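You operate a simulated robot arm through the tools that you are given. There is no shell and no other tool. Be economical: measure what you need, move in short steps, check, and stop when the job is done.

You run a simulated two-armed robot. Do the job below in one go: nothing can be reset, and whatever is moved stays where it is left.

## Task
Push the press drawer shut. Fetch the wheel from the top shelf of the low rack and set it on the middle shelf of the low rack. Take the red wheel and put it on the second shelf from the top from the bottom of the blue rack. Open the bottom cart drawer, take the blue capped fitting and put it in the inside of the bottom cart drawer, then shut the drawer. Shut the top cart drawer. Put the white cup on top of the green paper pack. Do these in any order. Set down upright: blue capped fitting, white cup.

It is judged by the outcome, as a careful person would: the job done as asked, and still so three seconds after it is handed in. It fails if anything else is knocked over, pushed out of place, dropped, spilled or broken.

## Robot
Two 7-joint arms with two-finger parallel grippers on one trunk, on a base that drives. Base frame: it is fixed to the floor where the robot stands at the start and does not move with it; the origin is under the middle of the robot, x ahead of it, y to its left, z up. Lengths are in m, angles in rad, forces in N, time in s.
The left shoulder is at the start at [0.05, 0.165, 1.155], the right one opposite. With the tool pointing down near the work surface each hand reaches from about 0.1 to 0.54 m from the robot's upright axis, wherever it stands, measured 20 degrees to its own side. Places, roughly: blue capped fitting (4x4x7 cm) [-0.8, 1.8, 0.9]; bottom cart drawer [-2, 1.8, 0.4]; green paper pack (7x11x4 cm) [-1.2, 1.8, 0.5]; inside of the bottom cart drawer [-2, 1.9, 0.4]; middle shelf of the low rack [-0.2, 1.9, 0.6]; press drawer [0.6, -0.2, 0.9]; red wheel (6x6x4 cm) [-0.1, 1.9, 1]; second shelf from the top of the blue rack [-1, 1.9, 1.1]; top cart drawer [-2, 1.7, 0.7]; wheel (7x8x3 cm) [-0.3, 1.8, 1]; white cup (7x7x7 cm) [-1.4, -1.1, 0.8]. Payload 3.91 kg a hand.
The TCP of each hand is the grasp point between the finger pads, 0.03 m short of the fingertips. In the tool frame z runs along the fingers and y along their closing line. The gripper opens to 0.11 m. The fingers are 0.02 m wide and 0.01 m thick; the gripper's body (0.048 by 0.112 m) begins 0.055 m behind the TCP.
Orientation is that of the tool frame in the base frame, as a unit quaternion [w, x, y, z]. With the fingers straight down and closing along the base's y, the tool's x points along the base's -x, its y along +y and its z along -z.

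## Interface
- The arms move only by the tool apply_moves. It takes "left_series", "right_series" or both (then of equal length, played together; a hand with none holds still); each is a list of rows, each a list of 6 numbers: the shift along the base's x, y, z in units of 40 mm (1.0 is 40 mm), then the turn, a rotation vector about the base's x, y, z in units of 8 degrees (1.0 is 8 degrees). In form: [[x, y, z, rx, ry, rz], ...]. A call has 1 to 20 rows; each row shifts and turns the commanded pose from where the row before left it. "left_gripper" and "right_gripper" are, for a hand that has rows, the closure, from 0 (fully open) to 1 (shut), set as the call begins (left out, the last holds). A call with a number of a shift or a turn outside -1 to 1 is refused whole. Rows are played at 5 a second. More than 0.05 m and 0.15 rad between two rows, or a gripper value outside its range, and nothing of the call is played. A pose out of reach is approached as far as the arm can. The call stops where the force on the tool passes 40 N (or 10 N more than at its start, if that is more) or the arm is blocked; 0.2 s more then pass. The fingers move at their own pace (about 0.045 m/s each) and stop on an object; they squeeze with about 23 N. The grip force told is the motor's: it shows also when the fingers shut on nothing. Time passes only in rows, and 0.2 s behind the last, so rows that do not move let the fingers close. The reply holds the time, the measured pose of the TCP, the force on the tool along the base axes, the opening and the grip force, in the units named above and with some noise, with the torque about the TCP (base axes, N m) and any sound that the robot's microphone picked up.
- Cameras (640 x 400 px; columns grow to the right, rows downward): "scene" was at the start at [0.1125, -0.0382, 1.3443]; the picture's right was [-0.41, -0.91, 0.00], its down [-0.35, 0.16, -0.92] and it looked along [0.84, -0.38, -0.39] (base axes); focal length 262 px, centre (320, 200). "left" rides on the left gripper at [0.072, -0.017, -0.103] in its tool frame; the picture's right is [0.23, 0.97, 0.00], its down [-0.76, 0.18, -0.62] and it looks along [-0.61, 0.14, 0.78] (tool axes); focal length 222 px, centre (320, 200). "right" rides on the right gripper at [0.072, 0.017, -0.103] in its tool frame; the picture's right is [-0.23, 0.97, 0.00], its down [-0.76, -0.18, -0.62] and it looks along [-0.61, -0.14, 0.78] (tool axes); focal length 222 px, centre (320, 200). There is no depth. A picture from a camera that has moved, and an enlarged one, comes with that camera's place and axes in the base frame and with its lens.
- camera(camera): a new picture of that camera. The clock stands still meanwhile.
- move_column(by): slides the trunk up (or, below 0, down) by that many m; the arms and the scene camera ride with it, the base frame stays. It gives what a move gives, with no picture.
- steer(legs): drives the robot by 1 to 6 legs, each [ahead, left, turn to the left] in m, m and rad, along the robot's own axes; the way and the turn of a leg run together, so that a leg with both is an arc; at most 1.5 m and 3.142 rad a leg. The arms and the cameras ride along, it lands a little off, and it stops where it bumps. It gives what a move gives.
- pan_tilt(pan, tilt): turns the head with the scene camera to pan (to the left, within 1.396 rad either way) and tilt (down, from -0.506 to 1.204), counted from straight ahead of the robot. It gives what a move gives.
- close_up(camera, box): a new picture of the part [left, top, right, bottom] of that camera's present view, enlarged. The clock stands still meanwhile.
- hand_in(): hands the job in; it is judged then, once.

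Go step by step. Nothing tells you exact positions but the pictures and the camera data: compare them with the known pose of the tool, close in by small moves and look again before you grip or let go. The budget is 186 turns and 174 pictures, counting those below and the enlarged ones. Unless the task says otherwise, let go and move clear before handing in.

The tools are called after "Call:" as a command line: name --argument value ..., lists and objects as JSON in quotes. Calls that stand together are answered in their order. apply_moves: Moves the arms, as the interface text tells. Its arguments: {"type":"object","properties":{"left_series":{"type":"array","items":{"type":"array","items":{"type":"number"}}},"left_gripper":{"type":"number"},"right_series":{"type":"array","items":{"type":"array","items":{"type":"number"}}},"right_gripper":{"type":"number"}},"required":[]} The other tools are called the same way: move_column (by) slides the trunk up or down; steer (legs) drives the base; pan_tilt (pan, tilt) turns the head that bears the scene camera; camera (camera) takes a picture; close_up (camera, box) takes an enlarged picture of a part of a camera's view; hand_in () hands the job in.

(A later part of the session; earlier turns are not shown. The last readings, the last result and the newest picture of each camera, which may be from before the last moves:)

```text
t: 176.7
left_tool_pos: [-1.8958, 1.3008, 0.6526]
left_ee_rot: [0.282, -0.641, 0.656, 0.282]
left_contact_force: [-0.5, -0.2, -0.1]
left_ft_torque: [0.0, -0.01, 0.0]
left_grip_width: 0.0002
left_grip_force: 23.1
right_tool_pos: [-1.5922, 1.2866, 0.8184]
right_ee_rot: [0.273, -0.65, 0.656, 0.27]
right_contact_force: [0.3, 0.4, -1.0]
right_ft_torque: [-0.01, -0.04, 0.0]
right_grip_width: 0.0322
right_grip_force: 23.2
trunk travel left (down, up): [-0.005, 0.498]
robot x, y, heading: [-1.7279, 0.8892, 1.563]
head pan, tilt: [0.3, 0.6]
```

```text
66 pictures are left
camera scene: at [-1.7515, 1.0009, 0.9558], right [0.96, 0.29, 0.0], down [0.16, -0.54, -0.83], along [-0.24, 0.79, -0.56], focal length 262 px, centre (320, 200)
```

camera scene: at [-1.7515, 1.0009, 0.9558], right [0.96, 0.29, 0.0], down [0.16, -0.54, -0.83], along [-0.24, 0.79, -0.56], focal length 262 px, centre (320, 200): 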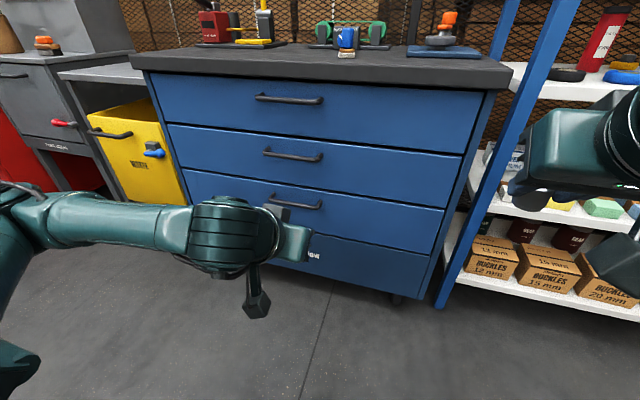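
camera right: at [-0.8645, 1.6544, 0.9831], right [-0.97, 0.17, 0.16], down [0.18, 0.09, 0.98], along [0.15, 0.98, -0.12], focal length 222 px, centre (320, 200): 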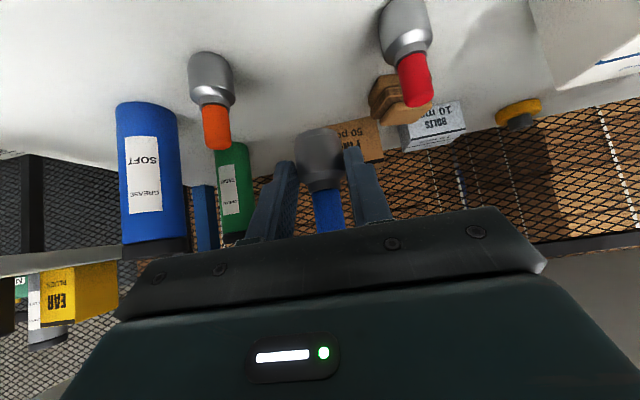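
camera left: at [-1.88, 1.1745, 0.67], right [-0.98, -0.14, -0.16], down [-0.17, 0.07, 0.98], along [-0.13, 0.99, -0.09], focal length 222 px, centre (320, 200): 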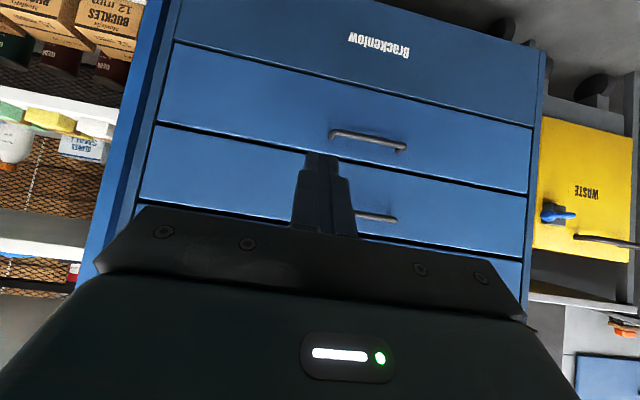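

Now it's clear: three drawers; the bottom drawer's handle is at about (−2.03, 1.635, 0.482). I'll pitch and roll the left hand so the fingers straddle the bar above and below.

Call:
steer --legs '[[0, 0.12, 0]]'

Call:
apply_moves --left_series '[[0, 0.5, 0, 1, 0, 0], [0, 0.5, 0, 0, 0.82, -0.57], [0, 0.5, 0, 0, 0.82, -0.57], [0, 0.5, 0, 0, 0.82, -0.57], [0, 0.5, 0, 0, 0.82, -0.57], [0, 0, 0, 0, 0.82, -0.57], [0, 0, 0, 0, 0.82, -0.57], [0, 0, 0, 0, 0.82, -0.57], [0, 0, 0, 0, 0.82, -0.57], [0, 0, 0, 0, 0.82, -0.57], [0, 0, 0, 0, 0.82, -0.57], [0, 0, 0, 0, 0.82, -0.57]]' --left_gripper 0.5

Call:
camera --camera "scene"

Call:
camera --camera "left"

```text
t: 178.4
left_tool_pos: [-2.015, 1.3019, 0.6518]
left_ee_rot: [0.282, -0.641, 0.655, 0.283]
left_contact_force: [-0.8, 0.5, 0.6]
left_ft_torque: [-0.02, 0.02, -0.03]
left_grip_width: 0.0
left_grip_force: 23.4
right_tool_pos: [-1.7107, 1.2868, 0.8175]
right_ee_rot: [0.272, -0.651, 0.656, 0.27]
right_contact_force: [0.1, -0.4, 0.0]
right_ft_torque: [-0.02, -0.01, 0.01]
right_grip_width: 0.0318
right_grip_force: 23.1
trunk travel left (down, up): [-0.005, 0.498]
robot x, y, heading: [-1.8437, 0.8891, 1.566]
head pan, tilt: [0.3, 0.6]
```

```text
t: 181.0
left_tool_pos: [-2.0155, 1.4001, 0.6514]
left_ee_rot: [0.002, -0.01, 0.888, 0.46]
left_contact_force: [-0.1, -0.1, -0.5]
left_ft_torque: [0.0, 0.02, -0.02]
left_grip_width: 0.0551
left_grip_force: 0.1
right_tool_pos: [-1.7107, 1.2873, 0.8182]
right_ee_rot: [0.273, -0.65, 0.656, 0.27]
right_contact_force: [0.3, 0.3, -0.1]
right_ft_torque: [-0.02, 0.01, 0.0]
right_grip_width: 0.0321
right_grip_force: 23.5
trunk travel left (down, up): [-0.005, 0.498]
robot x, y, heading: [-1.8451, 0.8872, 1.561]
head pan, tilt: [0.3, 0.6]
```

```text
65 pictures are left
camera scene: at [-1.8709, 1.002, 0.9557], right [0.96, 0.29, 0.0], down [0.16, -0.54, -0.83], along [-0.24, 0.79, -0.56], focal length 262 px, centre (320, 200)
```

scene: 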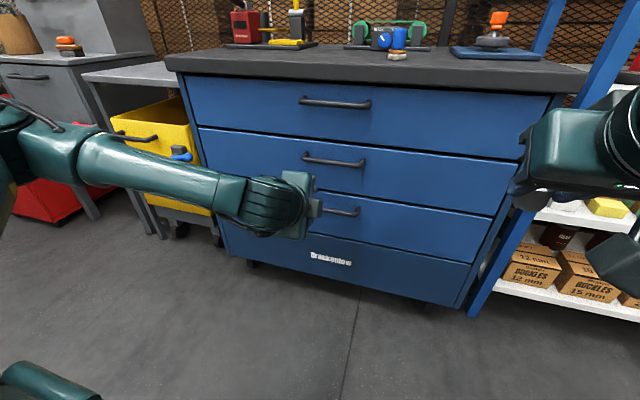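

```text
64 pictures are left
camera left: at [-2.0865, 1.3057, 0.6969], right [-0.24, 0.56, 0.79], down [0.76, -0.4, 0.51], along [0.6, 0.73, -0.33], focal length 222 px, centre (320, 200)
```

left: 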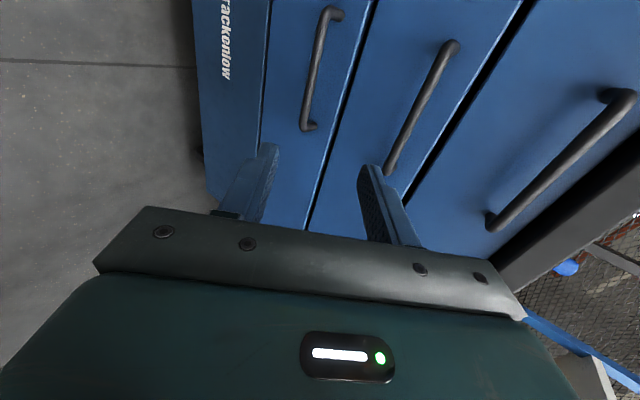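

The hand is rolled and lines up with the bar at (−2.03, 1.632, 0.482). I'll drive a bit closer and then move along the tool axis onto the bar.

Call:
steer --legs '[[0.12, 0, 0]]'

Call:
apply_moves --left_series '[[-0.15, 0.1, -0.9, 0, 0, 0], [-0.15, 0.2, -0.9, 0, 0, 0], [-0.05, 0.4, -0.9, 0, 0, 0], [0, 0.5, -0.7, 0, 0, 0]]'

Call:
camera --camera "left"

Call:
close_up --camera "scene" --box '[190, 120, 430, 270]'

```text
t: 182.2
left_tool_pos: [-2.0135, 1.5209, 0.6512]
left_ee_rot: [0.003, -0.01, 0.888, 0.46]
left_contact_force: [-0.1, 0.4, 0.2]
left_ft_torque: [-0.02, -0.02, -0.03]
left_grip_width: 0.0547
left_grip_force: 0.1
right_tool_pos: [-1.7094, 1.4082, 0.817]
right_ee_rot: [0.273, -0.65, 0.656, 0.269]
right_contact_force: [0.2, -0.6, -0.7]
right_ft_torque: [-0.01, -0.02, 0.0]
right_grip_width: 0.0321
right_grip_force: 22.7
trunk travel left (down, up): [-0.005, 0.498]
robot x, y, heading: [-1.8422, 1.0074, 1.567]
head pan, tilt: [0.3, 0.6]
```

```text
t: 183.2
left_tool_pos: [-2.0273, 1.5708, 0.5167]
left_ee_rot: [0.003, -0.009, 0.889, 0.459]
left_contact_force: [-0.6, 0.1, 0.0]
left_ft_torque: [0.0, -0.05, -0.03]
left_grip_width: 0.0551
left_grip_force: 0.0
right_tool_pos: [-1.7096, 1.4077, 0.8179]
right_ee_rot: [0.272, -0.65, 0.656, 0.27]
right_contact_force: [-0.7, -0.9, -0.9]
right_ft_torque: [-0.03, -0.05, -0.02]
right_grip_width: 0.0323
right_grip_force: 23.1
trunk travel left (down, up): [-0.005, 0.498]
robot x, y, heading: [-1.8424, 1.0092, 1.565]
head pan, tilt: [0.3, 0.6]
```

```text
63 pictures are left
camera left: at [-2.0988, 1.4747, 0.5614], right [-0.25, 0.56, 0.79], down [0.76, -0.39, 0.52], along [0.6, 0.73, -0.33], focal length 222 px, centre (320, 200)
```

left: 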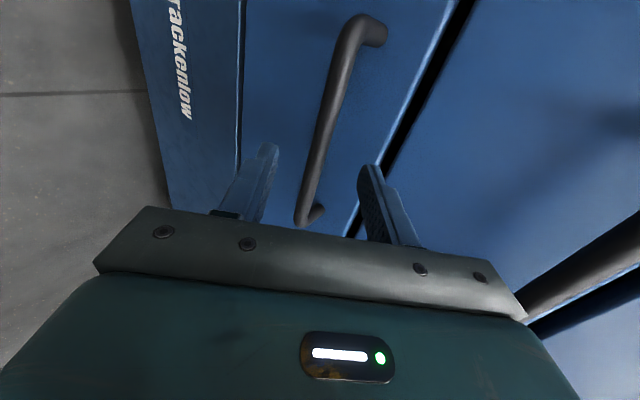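

```text
2.67 times, centred on (310, 195) of scene
camera zoom: at [-1.87, 1.1223, 0.9557], right [0.96, 0.29, 0.0], down [0.16, -0.54, -0.82], along [-0.24, 0.79, -0.57], focal length 699 px, centre (347, 213)
```

zoom: 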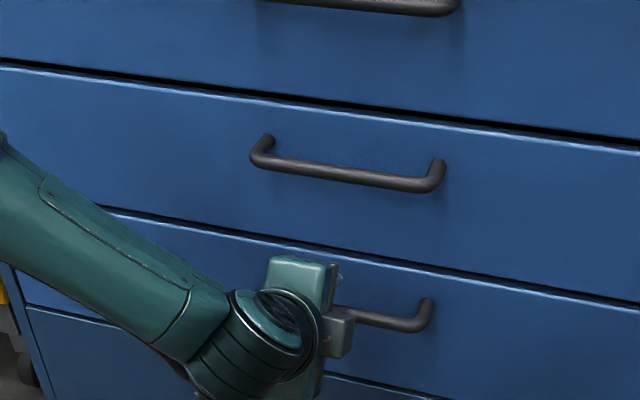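

Call:
apply_moves --left_series '[[0, 0.6, -0.38, 0, 0, 0], [0, 0.6, -0.36, 0, 0, 0]]'

Call:
camera --camera "left"

```text
t: 183.8
left_tool_pos: [-2.027, 1.6059, 0.4959]
left_ee_rot: [0.003, -0.012, 0.887, 0.461]
left_contact_force: [-1.6, -20.8, 12.2]
left_ft_torque: [0.82, -0.13, -0.04]
left_grip_width: 0.0543
left_grip_force: 0.2
right_tool_pos: [-1.7105, 1.4062, 0.8171]
right_ee_rot: [0.273, -0.651, 0.655, 0.271]
right_contact_force: [-0.2, 0.1, -0.5]
right_ft_torque: [-0.03, -0.03, 0.02]
right_grip_width: 0.0322
right_grip_force: 22.7
trunk travel left (down, up): [-0.005, 0.498]
robot x, y, heading: [-1.8438, 1.01, 1.568]
head pan, tilt: [0.3, 0.6]
stopped in row 2 (left hand): the force on the tool passed its limit at 91 N (the readings are from after the stop); the commanded pose is now the measured one
```

```text
61 pictures are left
camera left: at [-2.0984, 1.5093, 0.5403], right [-0.25, 0.56, 0.79], down [0.76, -0.39, 0.52], along [0.6, 0.73, -0.32], focal length 222 px, centre (320, 200)
```

left: 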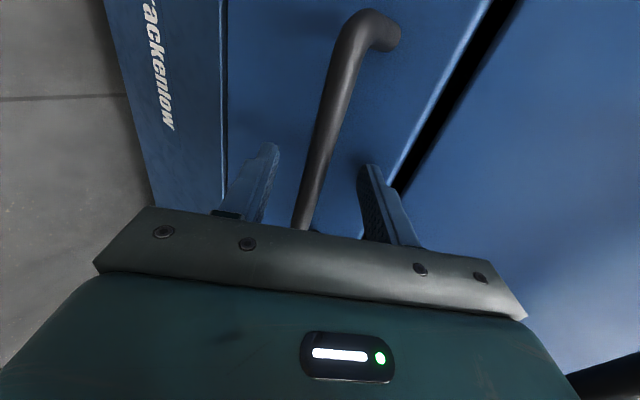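

Fingertips have reached the panel with the bar between them. Back off slightly and close on the bar.

Call:
apply_moves --left_series '[[0, -0.12, 0.08, 0, 0, 0]]'

Call:
apply_moves --left_series '[[0, 0, 0, 0, 0, 0], [0, 0, 0, 0, 0, 0], [0, 0, 0, 0, 0, 0]]' --left_gripper 1

Call:
camera --camera "left"

```text
t: 184.2
left_tool_pos: [-2.0284, 1.6025, 0.4967]
left_ee_rot: [0.001, -0.011, 0.888, 0.46]
left_contact_force: [0.3, -0.1, 0.2]
left_ft_torque: [0.01, -0.01, 0.01]
left_grip_width: 0.055
left_grip_force: 0.2
right_tool_pos: [-1.7096, 1.4066, 0.8182]
right_ee_rot: [0.272, -0.65, 0.656, 0.27]
right_contact_force: [0.7, 0.0, -0.9]
right_ft_torque: [-0.03, -0.02, -0.04]
right_grip_width: 0.0322
right_grip_force: 23.1
trunk travel left (down, up): [-0.005, 0.498]
robot x, y, heading: [-1.8424, 1.0073, 1.562]
head pan, tilt: [0.3, 0.6]
```

```text
t: 185.0
left_tool_pos: [-2.0281, 1.6009, 0.4947]
left_ee_rot: [0.001, -0.01, 0.889, 0.457]
left_contact_force: [0.8, -5.3, -6.1]
left_ft_torque: [-0.16, 0.45, -0.24]
left_grip_width: 0.0141
left_grip_force: 31.2
right_tool_pos: [-1.7102, 1.4078, 0.8171]
right_ee_rot: [0.272, -0.65, 0.656, 0.27]
right_contact_force: [0.4, 0.0, -0.7]
right_ft_torque: [-0.04, -0.02, 0.03]
right_grip_width: 0.0321
right_grip_force: 22.8
trunk travel left (down, up): [-0.005, 0.498]
robot x, y, heading: [-1.8445, 1.0094, 1.561]
head pan, tilt: [0.3, 0.6]
```

```text
60 pictures are left
camera left: at [-2.0986, 1.5049, 0.54], right [-0.25, 0.56, 0.79], down [0.76, -0.39, 0.52], along [0.6, 0.73, -0.33], focal length 222 px, centre (320, 200)
```

left: 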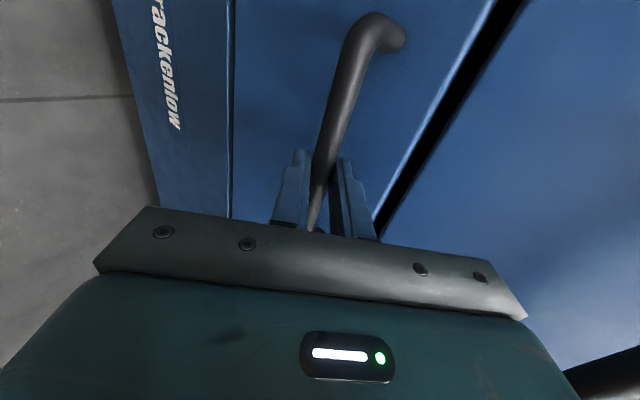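

Bar gripped. Pulling the drawer open by driving back.

Call:
steer --legs '[[-0.12, 0, 0]]'

Call:
camera --camera "scene"

```text
t: 186.2
left_tool_pos: [-2.0282, 1.481, 0.4948]
left_ee_rot: [0.003, -0.011, 0.889, 0.458]
left_contact_force: [3.7, -2.5, -16.5]
left_ft_torque: [-0.22, 0.98, -0.25]
left_grip_width: 0.0139
left_grip_force: 45.2
right_tool_pos: [-1.7102, 1.2886, 0.8161]
right_ee_rot: [0.272, -0.65, 0.657, 0.269]
right_contact_force: [0.5, -0.6, -0.9]
right_ft_torque: [0.0, -0.01, 0.0]
right_grip_width: 0.0322
right_grip_force: 23.0
trunk travel left (down, up): [-0.005, 0.498]
robot x, y, heading: [-1.8477, 0.8903, 1.559]
head pan, tilt: [0.3, 0.6]
```

```text
59 pictures are left
camera scene: at [-1.871, 1.0037, 0.9555], right [0.96, 0.29, 0.0], down [0.16, -0.54, -0.82], along [-0.24, 0.79, -0.57], focal length 262 px, centre (320, 200)
```

scene: 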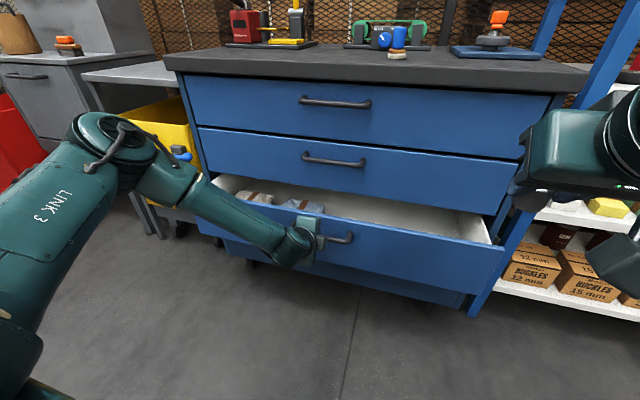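

Opening well; the right half of the drawer is empty. Pull another 10 cm.

Call:
steer --legs '[[-0.1, 0, 0]]'

Call:
camera --camera "scene"

Call:
camera --camera "right"

```text
t: 187.4
left_tool_pos: [-2.028, 1.3811, 0.4949]
left_ee_rot: [0.004, -0.009, 0.89, 0.457]
left_contact_force: [4.8, -2.7, -8.1]
left_ft_torque: [-0.08, 0.85, -0.39]
left_grip_width: 0.0143
left_grip_force: 44.8
right_tool_pos: [-1.7116, 1.1892, 0.8165]
right_ee_rot: [0.272, -0.65, 0.656, 0.27]
right_contact_force: [0.6, -0.1, -0.4]
right_ft_torque: [-0.02, -0.03, 0.0]
right_grip_width: 0.0321
right_grip_force: 22.9
trunk travel left (down, up): [-0.005, 0.498]
robot x, y, heading: [-1.85, 0.7932, 1.56]
head pan, tilt: [0.3, 0.6]
```

```text
58 pictures are left
camera scene: at [-1.8718, 0.904, 0.9557], right [0.96, 0.29, 0.0], down [0.16, -0.54, -0.82], along [-0.24, 0.79, -0.57], focal length 262 px, centre (320, 200)
```

scene: 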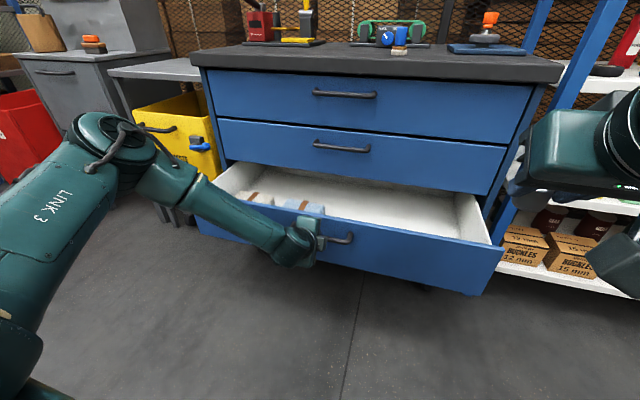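

```text
57 pictures are left
camera right: at [-1.7288, 1.0641, 0.8395], right [-0.97, 0.17, 0.16], down [0.18, 0.1, 0.98], along [0.15, 0.98, -0.12], focal length 222 px, centre (320, 200)
```

right: 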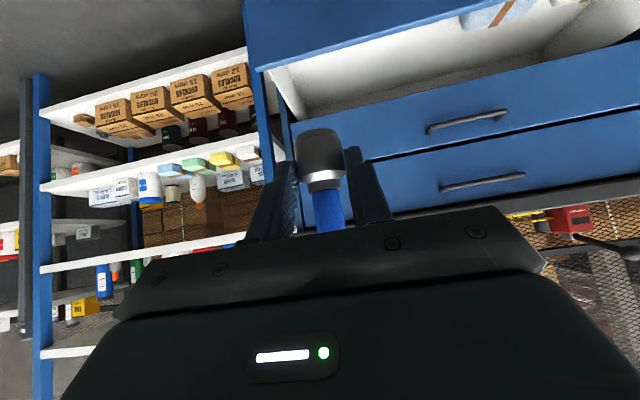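

The tilted hand needs about 20 cm behind the front panel, so I'll pull the drawer 7 cm more.

Call:
steer --legs '[[-0.075, 0, 0]]'

Call:
close_up --camera "scene" --box '[180, 120, 540, 345]'

```text
t: 188.4
left_tool_pos: [-2.0282, 1.3079, 0.4948]
left_ee_rot: [0.004, -0.009, 0.89, 0.457]
left_contact_force: [2.3, -2.6, -3.2]
left_ft_torque: [-0.05, 0.92, -0.26]
left_grip_width: 0.0137
left_grip_force: 45.2
right_tool_pos: [-1.7118, 1.1142, 0.8175]
right_ee_rot: [0.272, -0.65, 0.656, 0.269]
right_contact_force: [0.8, 0.8, -1.5]
right_ft_torque: [-0.02, 0.0, 0.02]
right_grip_width: 0.0318
right_grip_force: 23.1
trunk travel left (down, up): [-0.005, 0.498]
robot x, y, heading: [-1.8486, 0.7133, 1.566]
head pan, tilt: [0.3, 0.6]
```

```text
1.78 times, centred on (360, 232) of scene
camera zoom: at [-1.8724, 0.8291, 0.9558], right [0.96, 0.29, 0.0], down [0.16, -0.54, -0.82], along [-0.24, 0.79, -0.57], focal length 466 px, centre (249, 142)
```

zoom: 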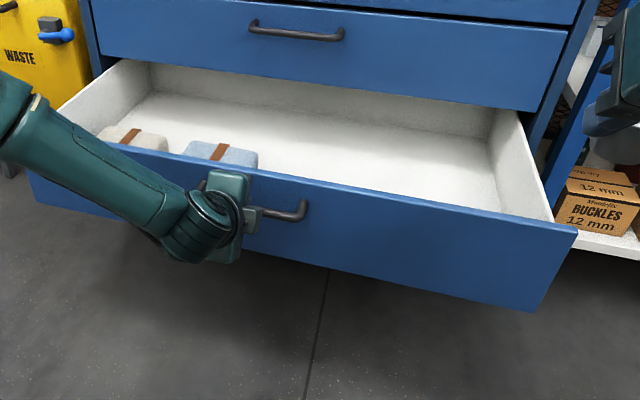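

The drawer is fully open with free floor on the right. Releasing the handle and lifting the left hand clear.

Call:
apply_moves --left_series '[[0, 0, 0, 0, 0, 0], [0, -0.5, 0.35, 0, 0, 0], [0, -0.6, 0.42, 0, 0, 0], [0, -0.5, 0.5, 0, 0, 0], [0, 0, 0.9, 0, 0, 0], [0, 0, 0.9, 0, 0, 0], [0, 0, 0.9, 0, 0, 0], [0, 0, 0.9, 0, 0, 0], [0, 0, 0.9, 0, 0, 0]]' --left_gripper 0.5

Call:
camera --camera "scene"

```text
t: 190.4
left_tool_pos: [-2.0287, 1.2427, 0.7259]
left_ee_rot: [0.004, -0.009, 0.89, 0.457]
left_contact_force: [-0.4, 0.5, -0.6]
left_ft_torque: [0.04, 0.0, -0.01]
left_grip_width: 0.055
left_grip_force: 0.1
right_tool_pos: [-1.7117, 1.1134, 0.8174]
right_ee_rot: [0.271, -0.65, 0.657, 0.269]
right_contact_force: [0.3, 1.3, -0.8]
right_ft_torque: [-0.06, -0.02, -0.03]
right_grip_width: 0.0318
right_grip_force: 22.9
trunk travel left (down, up): [-0.005, 0.498]
robot x, y, heading: [-1.8458, 0.7166, 1.56]
head pan, tilt: [0.3, 0.6]
```

```text
55 pictures are left
camera scene: at [-1.8725, 0.829, 0.9557], right [0.96, 0.29, 0.0], down [0.16, -0.54, -0.82], along [-0.24, 0.79, -0.57], focal length 262 px, centre (320, 200)
```

scene: 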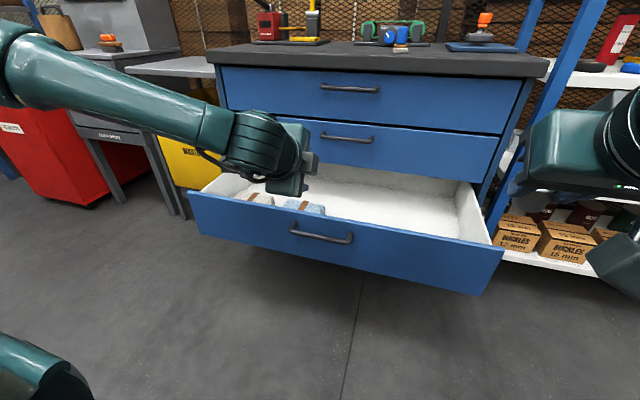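

Call:
steer --legs '[[0.22, 0, 0]]'

Call:
apply_moves --right_series '[[0, 0.9, 0, 0, 0, 0], [0, 0.9, 0, 0, 0, 0], [0, 0.9, -0.3, 0, 0, 0], [0, 0.9, -0.6, 0, 0, 0], [0, 0.8, -0.6, 0, 0, 0], [0, 0.8, -0.6, 0, 0, 0], [0, 0.6, -0.8, 0, 0, 0], [0, 0, -0.9, 0, 0, 0], [0, 0, -0.9, 0, 0, 0]]'

Call:
pan_tilt --pan -0.1 --tilt 0.7

Call:
camera --camera "scene"

Call:
camera --camera "right"

```text
t: 192.1
left_tool_pos: [-2.026, 1.4653, 0.725]
left_ee_rot: [0.004, -0.009, 0.889, 0.458]
left_contact_force: [0.0, 0.6, 0.5]
left_ft_torque: [0.02, -0.02, -0.03]
left_grip_width: 0.055
left_grip_force: 0.0
right_tool_pos: [-1.7116, 1.3366, 0.8177]
right_ee_rot: [0.272, -0.65, 0.656, 0.27]
right_contact_force: [0.5, 0.0, -1.3]
right_ft_torque: [-0.04, 0.02, 0.01]
right_grip_width: 0.0321
right_grip_force: 22.8
trunk travel left (down, up): [-0.005, 0.498]
robot x, y, heading: [-1.845, 0.9388, 1.564]
head pan, tilt: [0.3, 0.6]
```

```text
t: 194.1
left_tool_pos: [-2.0271, 1.4644, 0.7252]
left_ee_rot: [0.004, -0.01, 0.889, 0.457]
left_contact_force: [-0.2, 0.7, 0.1]
left_ft_torque: [-0.01, -0.01, 0.02]
left_grip_width: 0.0551
left_grip_force: 0.0
right_tool_pos: [-1.6765, 1.542, 0.6382]
right_ee_rot: [0.272, -0.65, 0.656, 0.27]
right_contact_force: [-0.5, -0.7, -1.0]
right_ft_torque: [-0.02, -0.04, -0.01]
right_grip_width: 0.032
right_grip_force: 22.8
right hand out of reach, approached as far as the arm can: row 6, 7, 8, 9
trunk travel left (down, up): [-0.005, 0.498]
robot x, y, heading: [-1.8438, 0.9388, 1.567]
head pan, tilt: [0.3, 0.6]
```

```text
t: 195.0
left_tool_pos: [-2.0275, 1.465, 0.7246]
left_ee_rot: [0.005, -0.01, 0.889, 0.457]
left_contact_force: [0.3, -0.5, 0.4]
left_ft_torque: [0.0, 0.01, -0.02]
left_grip_width: 0.0551
left_grip_force: 0.2
right_tool_pos: [-1.6759, 1.5409, 0.6396]
right_ee_rot: [0.272, -0.65, 0.656, 0.27]
right_contact_force: [-0.7, 0.2, -1.1]
right_ft_torque: [-0.03, 0.03, 0.01]
right_grip_width: 0.032
right_grip_force: 22.9
trunk travel left (down, up): [-0.005, 0.498]
robot x, y, heading: [-1.8468, 0.9349, 1.56]
head pan, tilt: [-0.099, 0.7]
```

```text
54 pictures are left
camera scene: at [-1.8361, 1.0511, 0.9472], right [0.99, -0.11, 0.0], down [-0.07, -0.64, -0.77], along [0.08, 0.76, -0.64], focal length 262 px, centre (320, 200)
```

scene: 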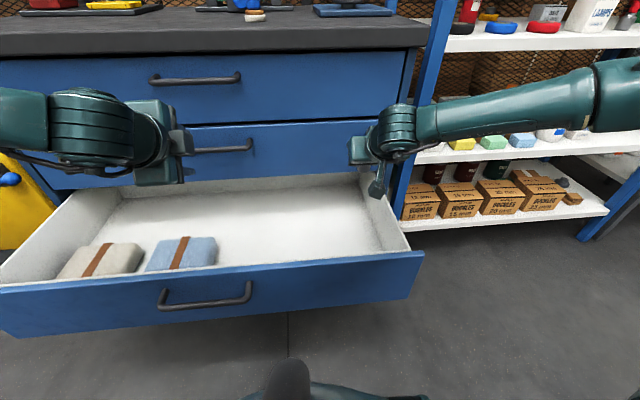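

```text
53 pictures are left
camera right: at [-1.6932, 1.4163, 0.6609], right [-0.97, 0.17, 0.16], down [0.18, 0.1, 0.98], along [0.15, 0.98, -0.12], focal length 222 px, centre (320, 200)
```

right: 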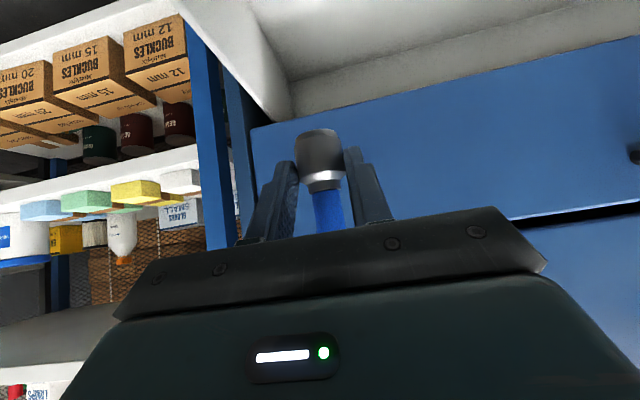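

The arm is near full stretch. I'll retract slightly, drive a bit closer, move left away from the drawer's side wall, then lower.

Call:
apply_moves --right_series '[[-0.9, -0.6, 0, 0, 0, 0], [-0.9, -0.9, 0, 0, 0, 0]]'

Call:
steer --legs '[[0.09, 0, 0]]'

Call:
apply_moves --right_series '[[0, 0, -0.8, 0, 0, 0], [0, 0, -0.8, 0, 0, 0], [0, 0, -0.8, 0, 0, 0]]'

Call:
camera --camera "scene"

```text
refused: row 2 steps farther than a row can; nothing moved
```

```text
t: 196.2
left_tool_pos: [-2.026, 1.5546, 0.7239]
left_ee_rot: [0.004, -0.01, 0.89, 0.456]
left_contact_force: [-0.6, -0.3, -0.2]
left_ft_torque: [0.01, 0.01, 0.02]
left_grip_width: 0.0553
left_grip_force: 0.2
right_tool_pos: [-1.6774, 1.625, 0.6325]
right_ee_rot: [0.264, -0.655, 0.658, 0.262]
right_contact_force: [0.0, 0.2, -0.4]
right_ft_torque: [-0.02, 0.0, 0.0]
right_grip_width: 0.032
right_grip_force: 22.5
trunk travel left (down, up): [-0.005, 0.498]
robot x, y, heading: [-1.8404, 1.0237, 1.561]
head pan, tilt: [-0.099, 0.7]
stopped in leg 1: the force on the tool passed its limit at 80 N (the readings are from after the stop); the commanded pose is now the measured one
```

```text
t: 197.0
left_tool_pos: [-2.0264, 1.5529, 0.7243]
left_ee_rot: [0.004, -0.01, 0.89, 0.457]
left_contact_force: [0.3, -0.6, 0.9]
left_ft_torque: [0.0, 0.0, -0.01]
left_grip_width: 0.055
left_grip_force: 0.1
right_tool_pos: [-1.6451, 1.5981, 0.5622]
right_ee_rot: [0.263, -0.655, 0.658, 0.263]
right_contact_force: [0.0, -0.5, -0.5]
right_ft_torque: [-0.04, -0.02, 0.01]
right_grip_width: 0.0318
right_grip_force: 22.9
right hand out of reach, approached as far as the arm can: row 1, 2, 3
trunk travel left (down, up): [-0.005, 0.498]
robot x, y, heading: [-1.8402, 1.0259, 1.559]
head pan, tilt: [-0.099, 0.7]
```

```text
52 pictures are left
camera scene: at [-1.8352, 1.1404, 0.9472], right [0.99, -0.11, 0.0], down [-0.07, -0.64, -0.76], along [0.08, 0.76, -0.64], focal length 262 px, centre (320, 200)
```

scene: 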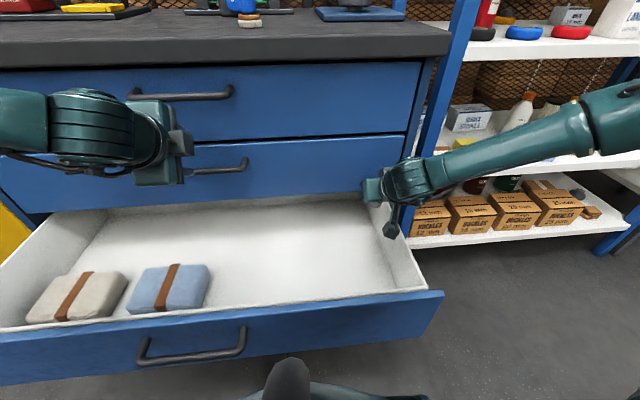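

A row was refused and the drive bumped the cabinet lightly. I'll check the grip and move the hand back up and away from the wall.

Call:
apply_moves --right_series '[[0, -0.4, 0.6, 0, 0, 0], [-0.6, -0.4, 0.5, 0, 0, 0], [-0.9, -0.3, 0, 0, 0, 0], [-0.9, 0, 0, 0, 0, 0]]'

Call:
camera --camera "right"

Call:
close_up --camera "scene" --box '[200, 80, 460, 242]'

```text
t: 198.0
left_tool_pos: [-2.0252, 1.5541, 0.7256]
left_ee_rot: [0.005, -0.009, 0.89, 0.456]
left_contact_force: [0.6, -0.4, 0.0]
left_ft_torque: [-0.02, -0.02, -0.02]
left_grip_width: 0.0551
left_grip_force: 0.0
right_tool_pos: [-1.7133, 1.5462, 0.6208]
right_ee_rot: [0.263, -0.655, 0.658, 0.263]
right_contact_force: [1.3, 0.5, -0.6]
right_ft_torque: [0.0, -0.01, -0.01]
right_grip_width: 0.0323
right_grip_force: 23.3
right hand out of reach, approached as far as the arm can: row 3, 4
trunk travel left (down, up): [-0.005, 0.498]
robot x, y, heading: [-1.8417, 1.0287, 1.564]
head pan, tilt: [-0.099, 0.7]
```

```text
51 pictures are left
camera right: at [-1.73, 1.4204, 0.6452], right [-0.97, 0.17, 0.16], down [0.18, 0.12, 0.98], along [0.14, 0.98, -0.15], focal length 222 px, centre (320, 200)
```

right: 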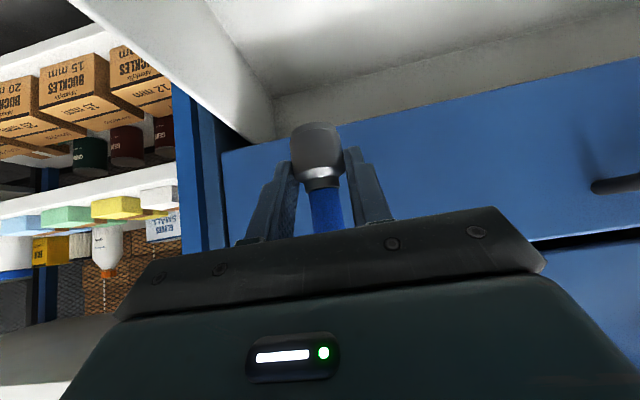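

```text
2.46 times, centred on (330, 161) of scene
camera zoom: at [-1.8352, 1.1404, 0.9471], right [0.99, -0.11, 0.0], down [-0.07, -0.64, -0.76], along [0.08, 0.76, -0.64], focal length 646 px, centre (295, 296)
```

zoom: 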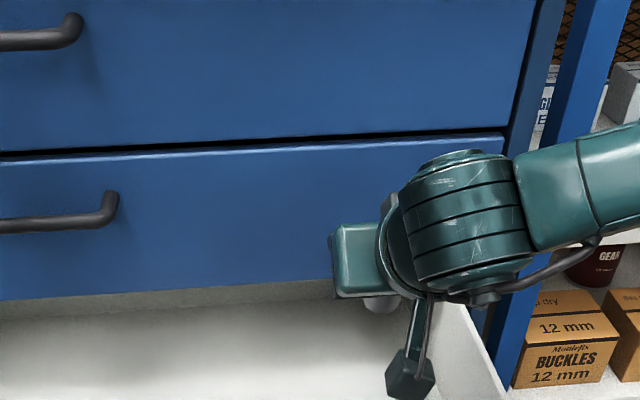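

Call:
steer --legs '[[0, 0.08, 0]]'

Call:
apply_moves --right_series '[[0.4, 0.3, -0.4, 0, 0, 0], [0.3, 0, -0.6, 0, 0, 0], [0, 0, -0.6, 0, 0, 0], [0, 0, -0.6, 0, 0, 0]]'

Call:
camera --camera "scene"

```text
t: 199.4
left_tool_pos: [-2.1059, 1.5551, 0.7254]
left_ee_rot: [0.003, -0.01, 0.89, 0.456]
left_contact_force: [0.6, 0.2, 0.3]
left_ft_torque: [0.01, -0.01, -0.01]
left_grip_width: 0.0549
left_grip_force: 0.1
right_tool_pos: [-1.7928, 1.5459, 0.6205]
right_ee_rot: [0.264, -0.655, 0.657, 0.264]
right_contact_force: [0.4, 1.0, -1.3]
right_ft_torque: [-0.01, -0.01, 0.04]
right_grip_width: 0.032
right_grip_force: 22.8
trunk travel left (down, up): [-0.005, 0.498]
robot x, y, heading: [-1.9202, 1.0292, 1.561]
head pan, tilt: [-0.099, 0.7]
```

```text
t: 200.4
left_tool_pos: [-2.1058, 1.5543, 0.724]
left_ee_rot: [0.005, -0.01, 0.89, 0.456]
left_contact_force: [0.0, 0.4, 0.8]
left_ft_torque: [0.01, -0.02, -0.03]
left_grip_width: 0.0547
left_grip_force: 0.0
right_tool_pos: [-1.7457, 1.5483, 0.5491]
right_ee_rot: [0.263, -0.655, 0.657, 0.264]
right_contact_force: [0.9, -0.2, -0.6]
right_ft_torque: [-0.01, 0.01, 0.02]
right_grip_width: 0.032
right_grip_force: 22.6
right hand out of reach, approached as far as the arm can: row 3, 4
trunk travel left (down, up): [-0.005, 0.498]
robot x, y, heading: [-1.9213, 1.0248, 1.56]
head pan, tilt: [-0.099, 0.7]
```

```text
49 pictures are left
camera scene: at [-1.9152, 1.1411, 0.9472], right [0.99, -0.11, 0.0], down [-0.07, -0.64, -0.76], along [0.08, 0.76, -0.64], focal length 262 px, centre (320, 200)
```

scene: 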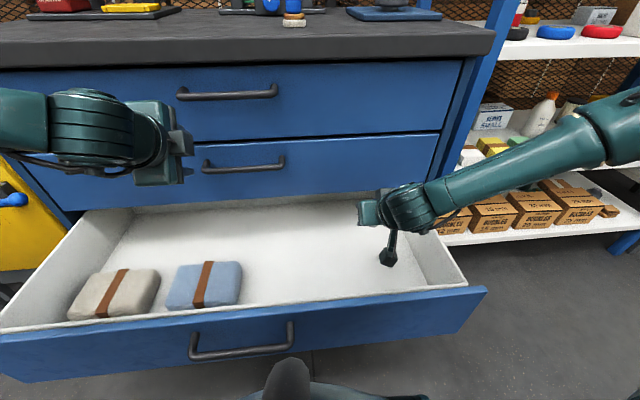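

The arm won't go lower here. I'll test whether a shorter reach lets it go lower.

Call:
apply_moves --right_series '[[0, -0.5, -0.3, 0, 0, 0], [0, -0.3, -0.5, 0, 0, 0], [0, 0, -0.6, 0, 0, 0]]'

```text
t: 201.2
left_tool_pos: [-2.1051, 1.5548, 0.7236]
left_ee_rot: [0.005, -0.009, 0.89, 0.456]
left_contact_force: [0.1, -0.2, 0.8]
left_ft_torque: [0.0, 0.01, 0.0]
left_grip_width: 0.055
left_grip_force: 0.2
right_tool_pos: [-1.7256, 1.511, 0.5157]
right_ee_rot: [0.263, -0.655, 0.657, 0.264]
right_contact_force: [0.4, 0.2, -0.6]
right_ft_torque: [-0.01, -0.01, 0.0]
right_grip_width: 0.0322
right_grip_force: 23.3
right hand out of reach, approached as far as the arm can: row 2, 3
trunk travel left (down, up): [-0.005, 0.498]
robot x, y, heading: [-1.9246, 1.024, 1.563]
head pan, tilt: [-0.099, 0.7]
```

Lower pitch lets the arm reach deeper, so I'll reduce the pitch by 16° and lower; the base edge will meet the floor and, pressing gently, let the fitting pivot upright between the pads.

Call:
apply_moves --right_series '[[-0.3, 0.2, 0.3, -1, 0, 0], [-0.3, 0.1, 0, -1, 0, 0], [0, 0, -0.5, 0, 0, 0], [0, 0, -0.5, 0, 0, 0], [0, 0, -0.4, 0, 0, 0]]'

Call:
camera --camera "right"

Call:
close_up --camera "scene" --box '[300, 150, 500, 275]'

```text
t: 202.4
left_tool_pos: [-2.1056, 1.5556, 0.7258]
left_ee_rot: [0.004, -0.009, 0.889, 0.457]
left_contact_force: [0.6, 0.8, 0.0]
left_ft_torque: [-0.03, 0.01, -0.02]
left_grip_width: 0.0548
left_grip_force: 0.0
right_tool_pos: [-1.7225, 1.5097, 0.4979]
right_ee_rot: [0.169, -0.685, 0.688, 0.17]
right_contact_force: [0.0, -0.4, -0.5]
right_ft_torque: [-0.04, 0.0, 0.01]
right_grip_width: 0.0319
right_grip_force: 23.1
right hand out of reach, approached as far as the arm can: row 3, 4, 5
trunk travel left (down, up): [-0.005, 0.498]
robot x, y, heading: [-1.923, 1.0271, 1.563]
head pan, tilt: [-0.099, 0.7]
```

```text
48 pictures are left
camera right: at [-1.7391, 1.3968, 0.5559], right [-0.97, 0.2, 0.11], down [0.18, 0.38, 0.91], along [0.14, 0.9, -0.41], focal length 222 px, centre (320, 200)
```

right: 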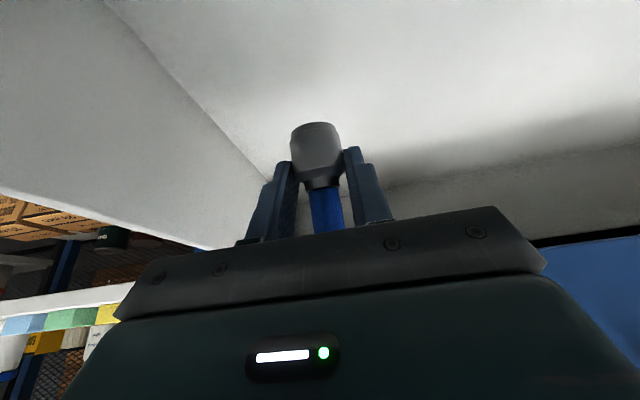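

```text
3.20 times, centred on (400, 212) of scene
camera zoom: at [-1.9152, 1.1411, 0.9472], right [0.99, -0.11, 0.0], down [-0.07, -0.64, -0.76], along [0.08, 0.76, -0.64], focal length 839 px, centre (64, 160)
```

zoom: 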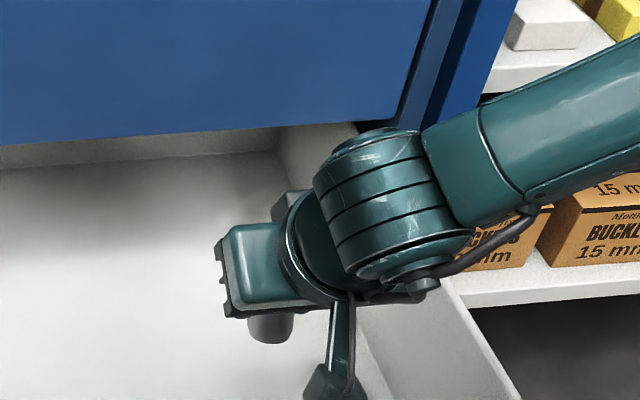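

Call:
steer --legs '[[0, 0.1, 0]]'

Call:
apply_moves --right_series '[[0.6, 0, -0.3, 0, 0, 0], [0.6, 0, -0.3, 0, 0, 0], [0.6, 0, -0.3, 0, 0, 0], [0.4, 0, -0.3, 0, 0, 0]]'

```text
t: 203.9
left_tool_pos: [-2.2057, 1.5557, 0.7241]
left_ee_rot: [0.004, -0.01, 0.89, 0.456]
left_contact_force: [-0.4, 0.5, 0.3]
left_ft_torque: [-0.03, 0.01, 0.0]
left_grip_width: 0.0547
left_grip_force: 0.1
right_tool_pos: [-1.8228, 1.5108, 0.4986]
right_ee_rot: [0.168, -0.686, 0.688, 0.169]
right_contact_force: [0.7, -0.2, -0.7]
right_ft_torque: [-0.05, 0.01, 0.0]
right_grip_width: 0.0324
right_grip_force: 22.6
trunk travel left (down, up): [-0.005, 0.498]
robot x, y, heading: [-2.0211, 1.032, 1.563]
head pan, tilt: [-0.099, 0.7]
```

```text
t: 204.8
left_tool_pos: [-2.2054, 1.5554, 0.7245]
left_ee_rot: [0.004, -0.01, 0.89, 0.456]
left_contact_force: [0.5, -0.3, 0.3]
left_ft_torque: [0.0, 0.01, 0.0]
left_grip_width: 0.0554
left_grip_force: 0.1
right_tool_pos: [-1.7588, 1.5137, 0.4668]
right_ee_rot: [0.166, -0.681, 0.69, 0.179]
right_contact_force: [-0.4, 0.1, -0.8]
right_ft_torque: [-0.03, 0.0, 0.0]
right_grip_width: 0.0323
right_grip_force: 23.3
trunk travel left (down, up): [-0.005, 0.498]
robot x, y, heading: [-2.0242, 1.0287, 1.561]
head pan, tilt: [-0.099, 0.7]
stopped in row 4 (right hand): the force on the tool passed its limit at 62 N (the readings are from after the stop); the commanded pose is now the measured one
```

Call:
camera --camera "right"

Call:
close_up --camera "scene" --box '[330, 150, 530, 275]'

```text
46 pictures are left
camera right: at [-1.7736, 1.4014, 0.5243], right [-0.97, 0.2, 0.13], down [0.2, 0.37, 0.91], along [0.14, 0.9, -0.4], focal length 222 px, centre (320, 200)
```

right: 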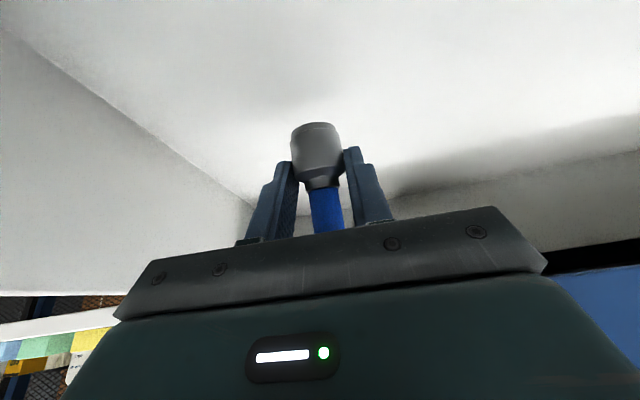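

```text
3.20 times, centred on (430, 212) of scene
camera zoom: at [-2.0149, 1.1423, 0.9467], right [0.99, -0.11, 0.0], down [-0.07, -0.64, -0.76], along [0.08, 0.76, -0.64], focal length 839 px, centre (-32, 160)
```

zoom: 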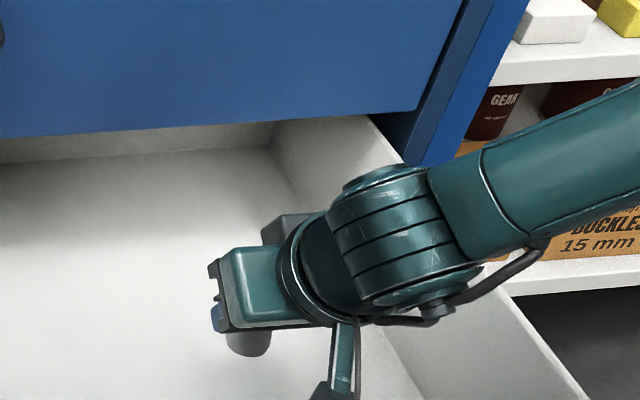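

The wrist is resting on the drawer's right wall. I'll lift, pull the left hand back, and shift further left into the middle of the drawer.

Call:
apply_moves --right_series '[[-0.1, 0, 0.7, 0, 0, 0], [0, 0, 0.8, 0, 0, 0], [0, 0, 0.3, 0, 0, 0], [0, 0, 0, 0, 0, 0], [0, 0, 0, 0, 0, 0]]' --left_series '[[0, -0.8, 0.5, 0, 0, 0], [0, -0.8, 0.5, 0, 0, 0], [0, -0.8, 0.5, 0, 0, 0], [0, -0.8, 0.3, 0, 0, 0], [0, -0.8, 0.3, 0, 0, 0]]'

Call:
steer --legs '[[0, 0.13, 0]]'

Call:
camera --camera "scene"

```text
t: 206.0
left_tool_pos: [-2.1937, 1.4088, 0.8093]
left_ee_rot: [0.004, -0.01, 0.89, 0.457]
left_contact_force: [-1.7, 0.6, 1.0]
left_ft_torque: [0.0, 0.03, 0.0]
left_grip_width: 0.0552
left_grip_force: 0.1
left hand out of reach, approached as far as the arm can: row 5
right_tool_pos: [-1.7619, 1.5158, 0.5391]
right_ee_rot: [0.165, -0.682, 0.689, 0.181]
right_contact_force: [-0.1, -1.0, -1.3]
right_ft_torque: [-0.04, -0.02, 0.0]
right_grip_width: 0.0323
right_grip_force: 23.0
trunk travel left (down, up): [-0.005, 0.498]
robot x, y, heading: [-2.0212, 1.0307, 1.557]
head pan, tilt: [-0.099, 0.7]
```

```text
t: 207.8
left_tool_pos: [-2.3226, 1.4095, 0.81]
left_ee_rot: [0.003, -0.01, 0.889, 0.458]
left_contact_force: [-0.4, 0.1, 0.4]
left_ft_torque: [0.0, 0.0, -0.01]
left_grip_width: 0.0551
left_grip_force: 0.1
right_tool_pos: [-1.8926, 1.5157, 0.5402]
right_ee_rot: [0.165, -0.682, 0.689, 0.181]
right_contact_force: [-0.6, -0.3, -1.3]
right_ft_torque: [-0.03, -0.03, 0.04]
right_grip_width: 0.0321
right_grip_force: 23.3
trunk travel left (down, up): [-0.005, 0.498]
robot x, y, heading: [-2.1492, 1.0275, 1.556]
head pan, tilt: [-0.099, 0.7]
```

```text
44 pictures are left
camera scene: at [-2.1451, 1.1433, 0.9471], right [0.99, -0.11, 0.0], down [-0.07, -0.64, -0.76], along [0.08, 0.76, -0.64], focal length 262 px, centre (320, 200)
```

scene: 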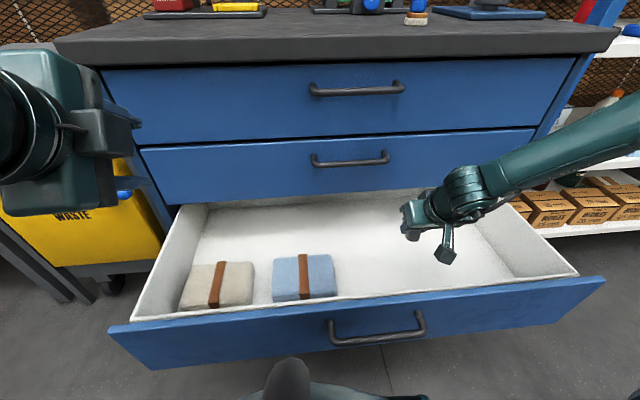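

Call:
apply_moves --right_series '[[0, 0, -0.5, 0, 0, 0], [0, 0, -0.5, 0, 0, 0], [0, 0, -0.4, 0, 0, 0], [0, 0, -0.3, 0, 0, 0], [0, 0, -0.3, 0, 0, 0]]'

Call:
close_up --camera "scene" --box '[370, 160, 570, 285]'

```text
t: 208.9
left_tool_pos: [-2.3233, 1.4087, 0.8085]
left_ee_rot: [0.003, -0.011, 0.889, 0.457]
left_contact_force: [-0.2, -0.6, -0.4]
left_ft_torque: [0.01, 0.0, 0.02]
left_grip_width: 0.0549
left_grip_force: 0.1
right_tool_pos: [-1.8925, 1.5156, 0.459]
right_ee_rot: [0.166, -0.682, 0.689, 0.18]
right_contact_force: [-0.6, 0.6, 1.4]
right_ft_torque: [-0.27, 0.03, -0.09]
right_grip_width: 0.0323
right_grip_force: 23.6
trunk travel left (down, up): [-0.005, 0.498]
robot x, y, heading: [-2.1546, 1.0292, 1.562]
head pan, tilt: [-0.099, 0.7]
```

```text
3.20 times, centred on (470, 222) of scene
camera zoom: at [-2.1452, 1.1432, 0.9472], right [0.99, -0.11, 0.0], down [-0.07, -0.64, -0.77], along [0.08, 0.76, -0.64], focal length 839 px, centre (-160, 128)
```

zoom: 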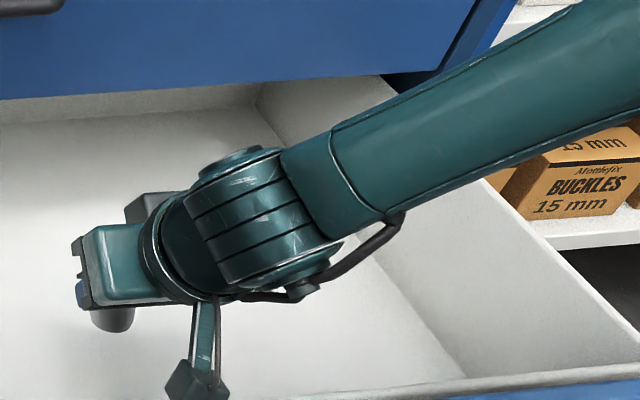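

The camera housing seems to brush the front panel. Lift 1 cm, move 3.5 cm deeper, and lower again.

Call:
apply_moves --right_series '[[0, 0, 0.4, 0, 0, 0], [0, 0.5, 0, 0, 0, 0], [0, 0.5, 0, 0, 0, 0], [0, 0, -0.3, 0, 0, 0], [0, 0, -0.2, 0, 0, 0], [0, 0, -0.15, 0, 0, 0], [0, 0, -0.15, 0, 0, 0]]'

Call:
camera --camera "right"

```text
t: 210.6
left_tool_pos: [-2.3237, 1.41, 0.8096]
left_ee_rot: [0.003, -0.01, 0.889, 0.458]
left_contact_force: [0.0, -0.5, -0.2]
left_ft_torque: [0.03, 0.01, -0.01]
left_grip_width: 0.0551
left_grip_force: 0.0
right_tool_pos: [-1.883, 1.5447, 0.4629]
right_ee_rot: [0.166, -0.682, 0.69, 0.18]
right_contact_force: [-0.1, 0.2, -1.7]
right_ft_torque: [-0.04, 0.02, -0.01]
right_grip_width: 0.032
right_grip_force: 22.9
right hand out of reach, approached as far as the arm can: row 4, 5, 6, 7
trunk travel left (down, up): [-0.005, 0.498]
robot x, y, heading: [-2.1554, 1.0286, 1.558]
head pan, tilt: [-0.099, 0.7]
```

```text
42 pictures are left
camera right: at [-1.8978, 1.431, 0.5206], right [-0.97, 0.2, 0.13], down [0.2, 0.37, 0.91], along [0.14, 0.9, -0.4], focal length 222 px, centre (320, 200)
```

right: 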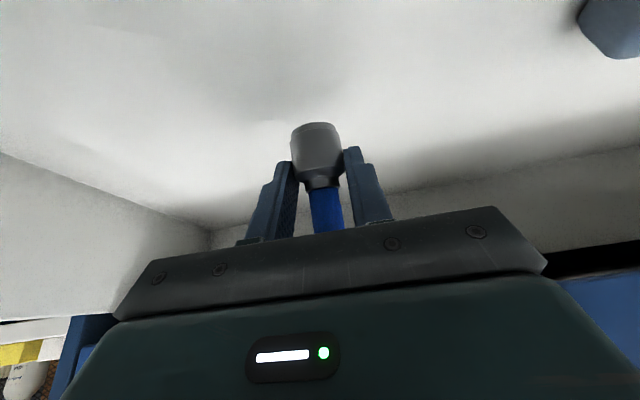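

Call:
apply_moves --right_series '[[0, -0.3, -0.2, 0, 0, 0], [0.1, 0, -0.2, 0, 0, 0], [0, 0, -0.2, 0, 0, 0]]'

Call:
move_column --by -0.005

Call:
close_up --camera "right" --box '[200, 60, 440, 210]'

```text
t: 211.3
left_tool_pos: [-2.3244, 1.4092, 0.8099]
left_ee_rot: [0.003, -0.012, 0.889, 0.458]
left_contact_force: [-0.1, 0.3, -0.7]
left_ft_torque: [0.01, -0.02, 0.0]
left_grip_width: 0.0548
left_grip_force: 0.0
right_tool_pos: [-1.8759, 1.528, 0.4523]
right_ee_rot: [0.166, -0.681, 0.69, 0.182]
right_contact_force: [-9.3, 2.4, 15.8]
right_ft_torque: [-2.29, -0.22, -1.19]
right_grip_width: 0.0319
right_grip_force: 22.7
right hand out of reach, approached as far as the arm can: row 2, 3
trunk travel left (down, up): [-0.005, 0.498]
robot x, y, heading: [-2.154, 1.0314, 1.561]
head pan, tilt: [-0.099, 0.7]
```

```text
t: 211.7
left_tool_pos: [-2.3245, 1.4088, 0.8074]
left_ee_rot: [0.005, -0.011, 0.889, 0.457]
left_contact_force: [0.1, 1.0, -0.6]
left_ft_torque: [0.02, -0.02, -0.02]
left_grip_width: 0.0551
left_grip_force: 0.1
right_tool_pos: [-1.8756, 1.5295, 0.4519]
right_ee_rot: [0.166, -0.682, 0.688, 0.185]
right_contact_force: [0.6, 1.3, 12.0]
right_ft_torque: [-1.75, 0.15, 0.06]
right_grip_width: 0.0322
right_grip_force: 23.1
trunk travel left (down, up): [-0.003, 0.5]
robot x, y, heading: [-2.1524, 1.0272, 1.56]
head pan, tilt: [-0.099, 0.7]
stopped: the force on the tool passed its limit at 46 N (the readings are from after the stop); the commanded pose is now the measured one
```

```text
2.67 times, centred on (320, 135) of right
camera zoom: at [-1.891, 1.4156, 0.5098], right [-0.97, 0.2, 0.14], down [0.21, 0.37, 0.91], along [0.13, 0.91, -0.4], focal length 592 px, centre (320, 373)
```

zoom: 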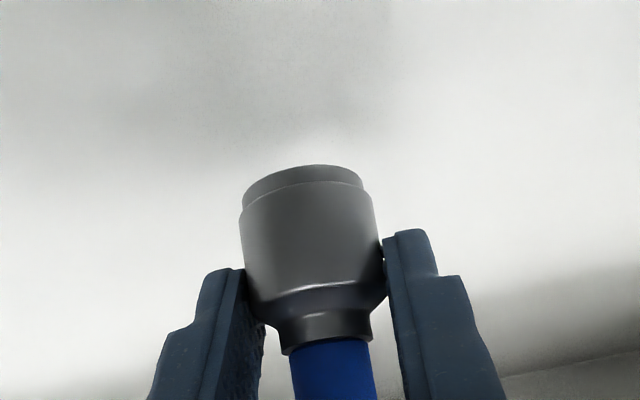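

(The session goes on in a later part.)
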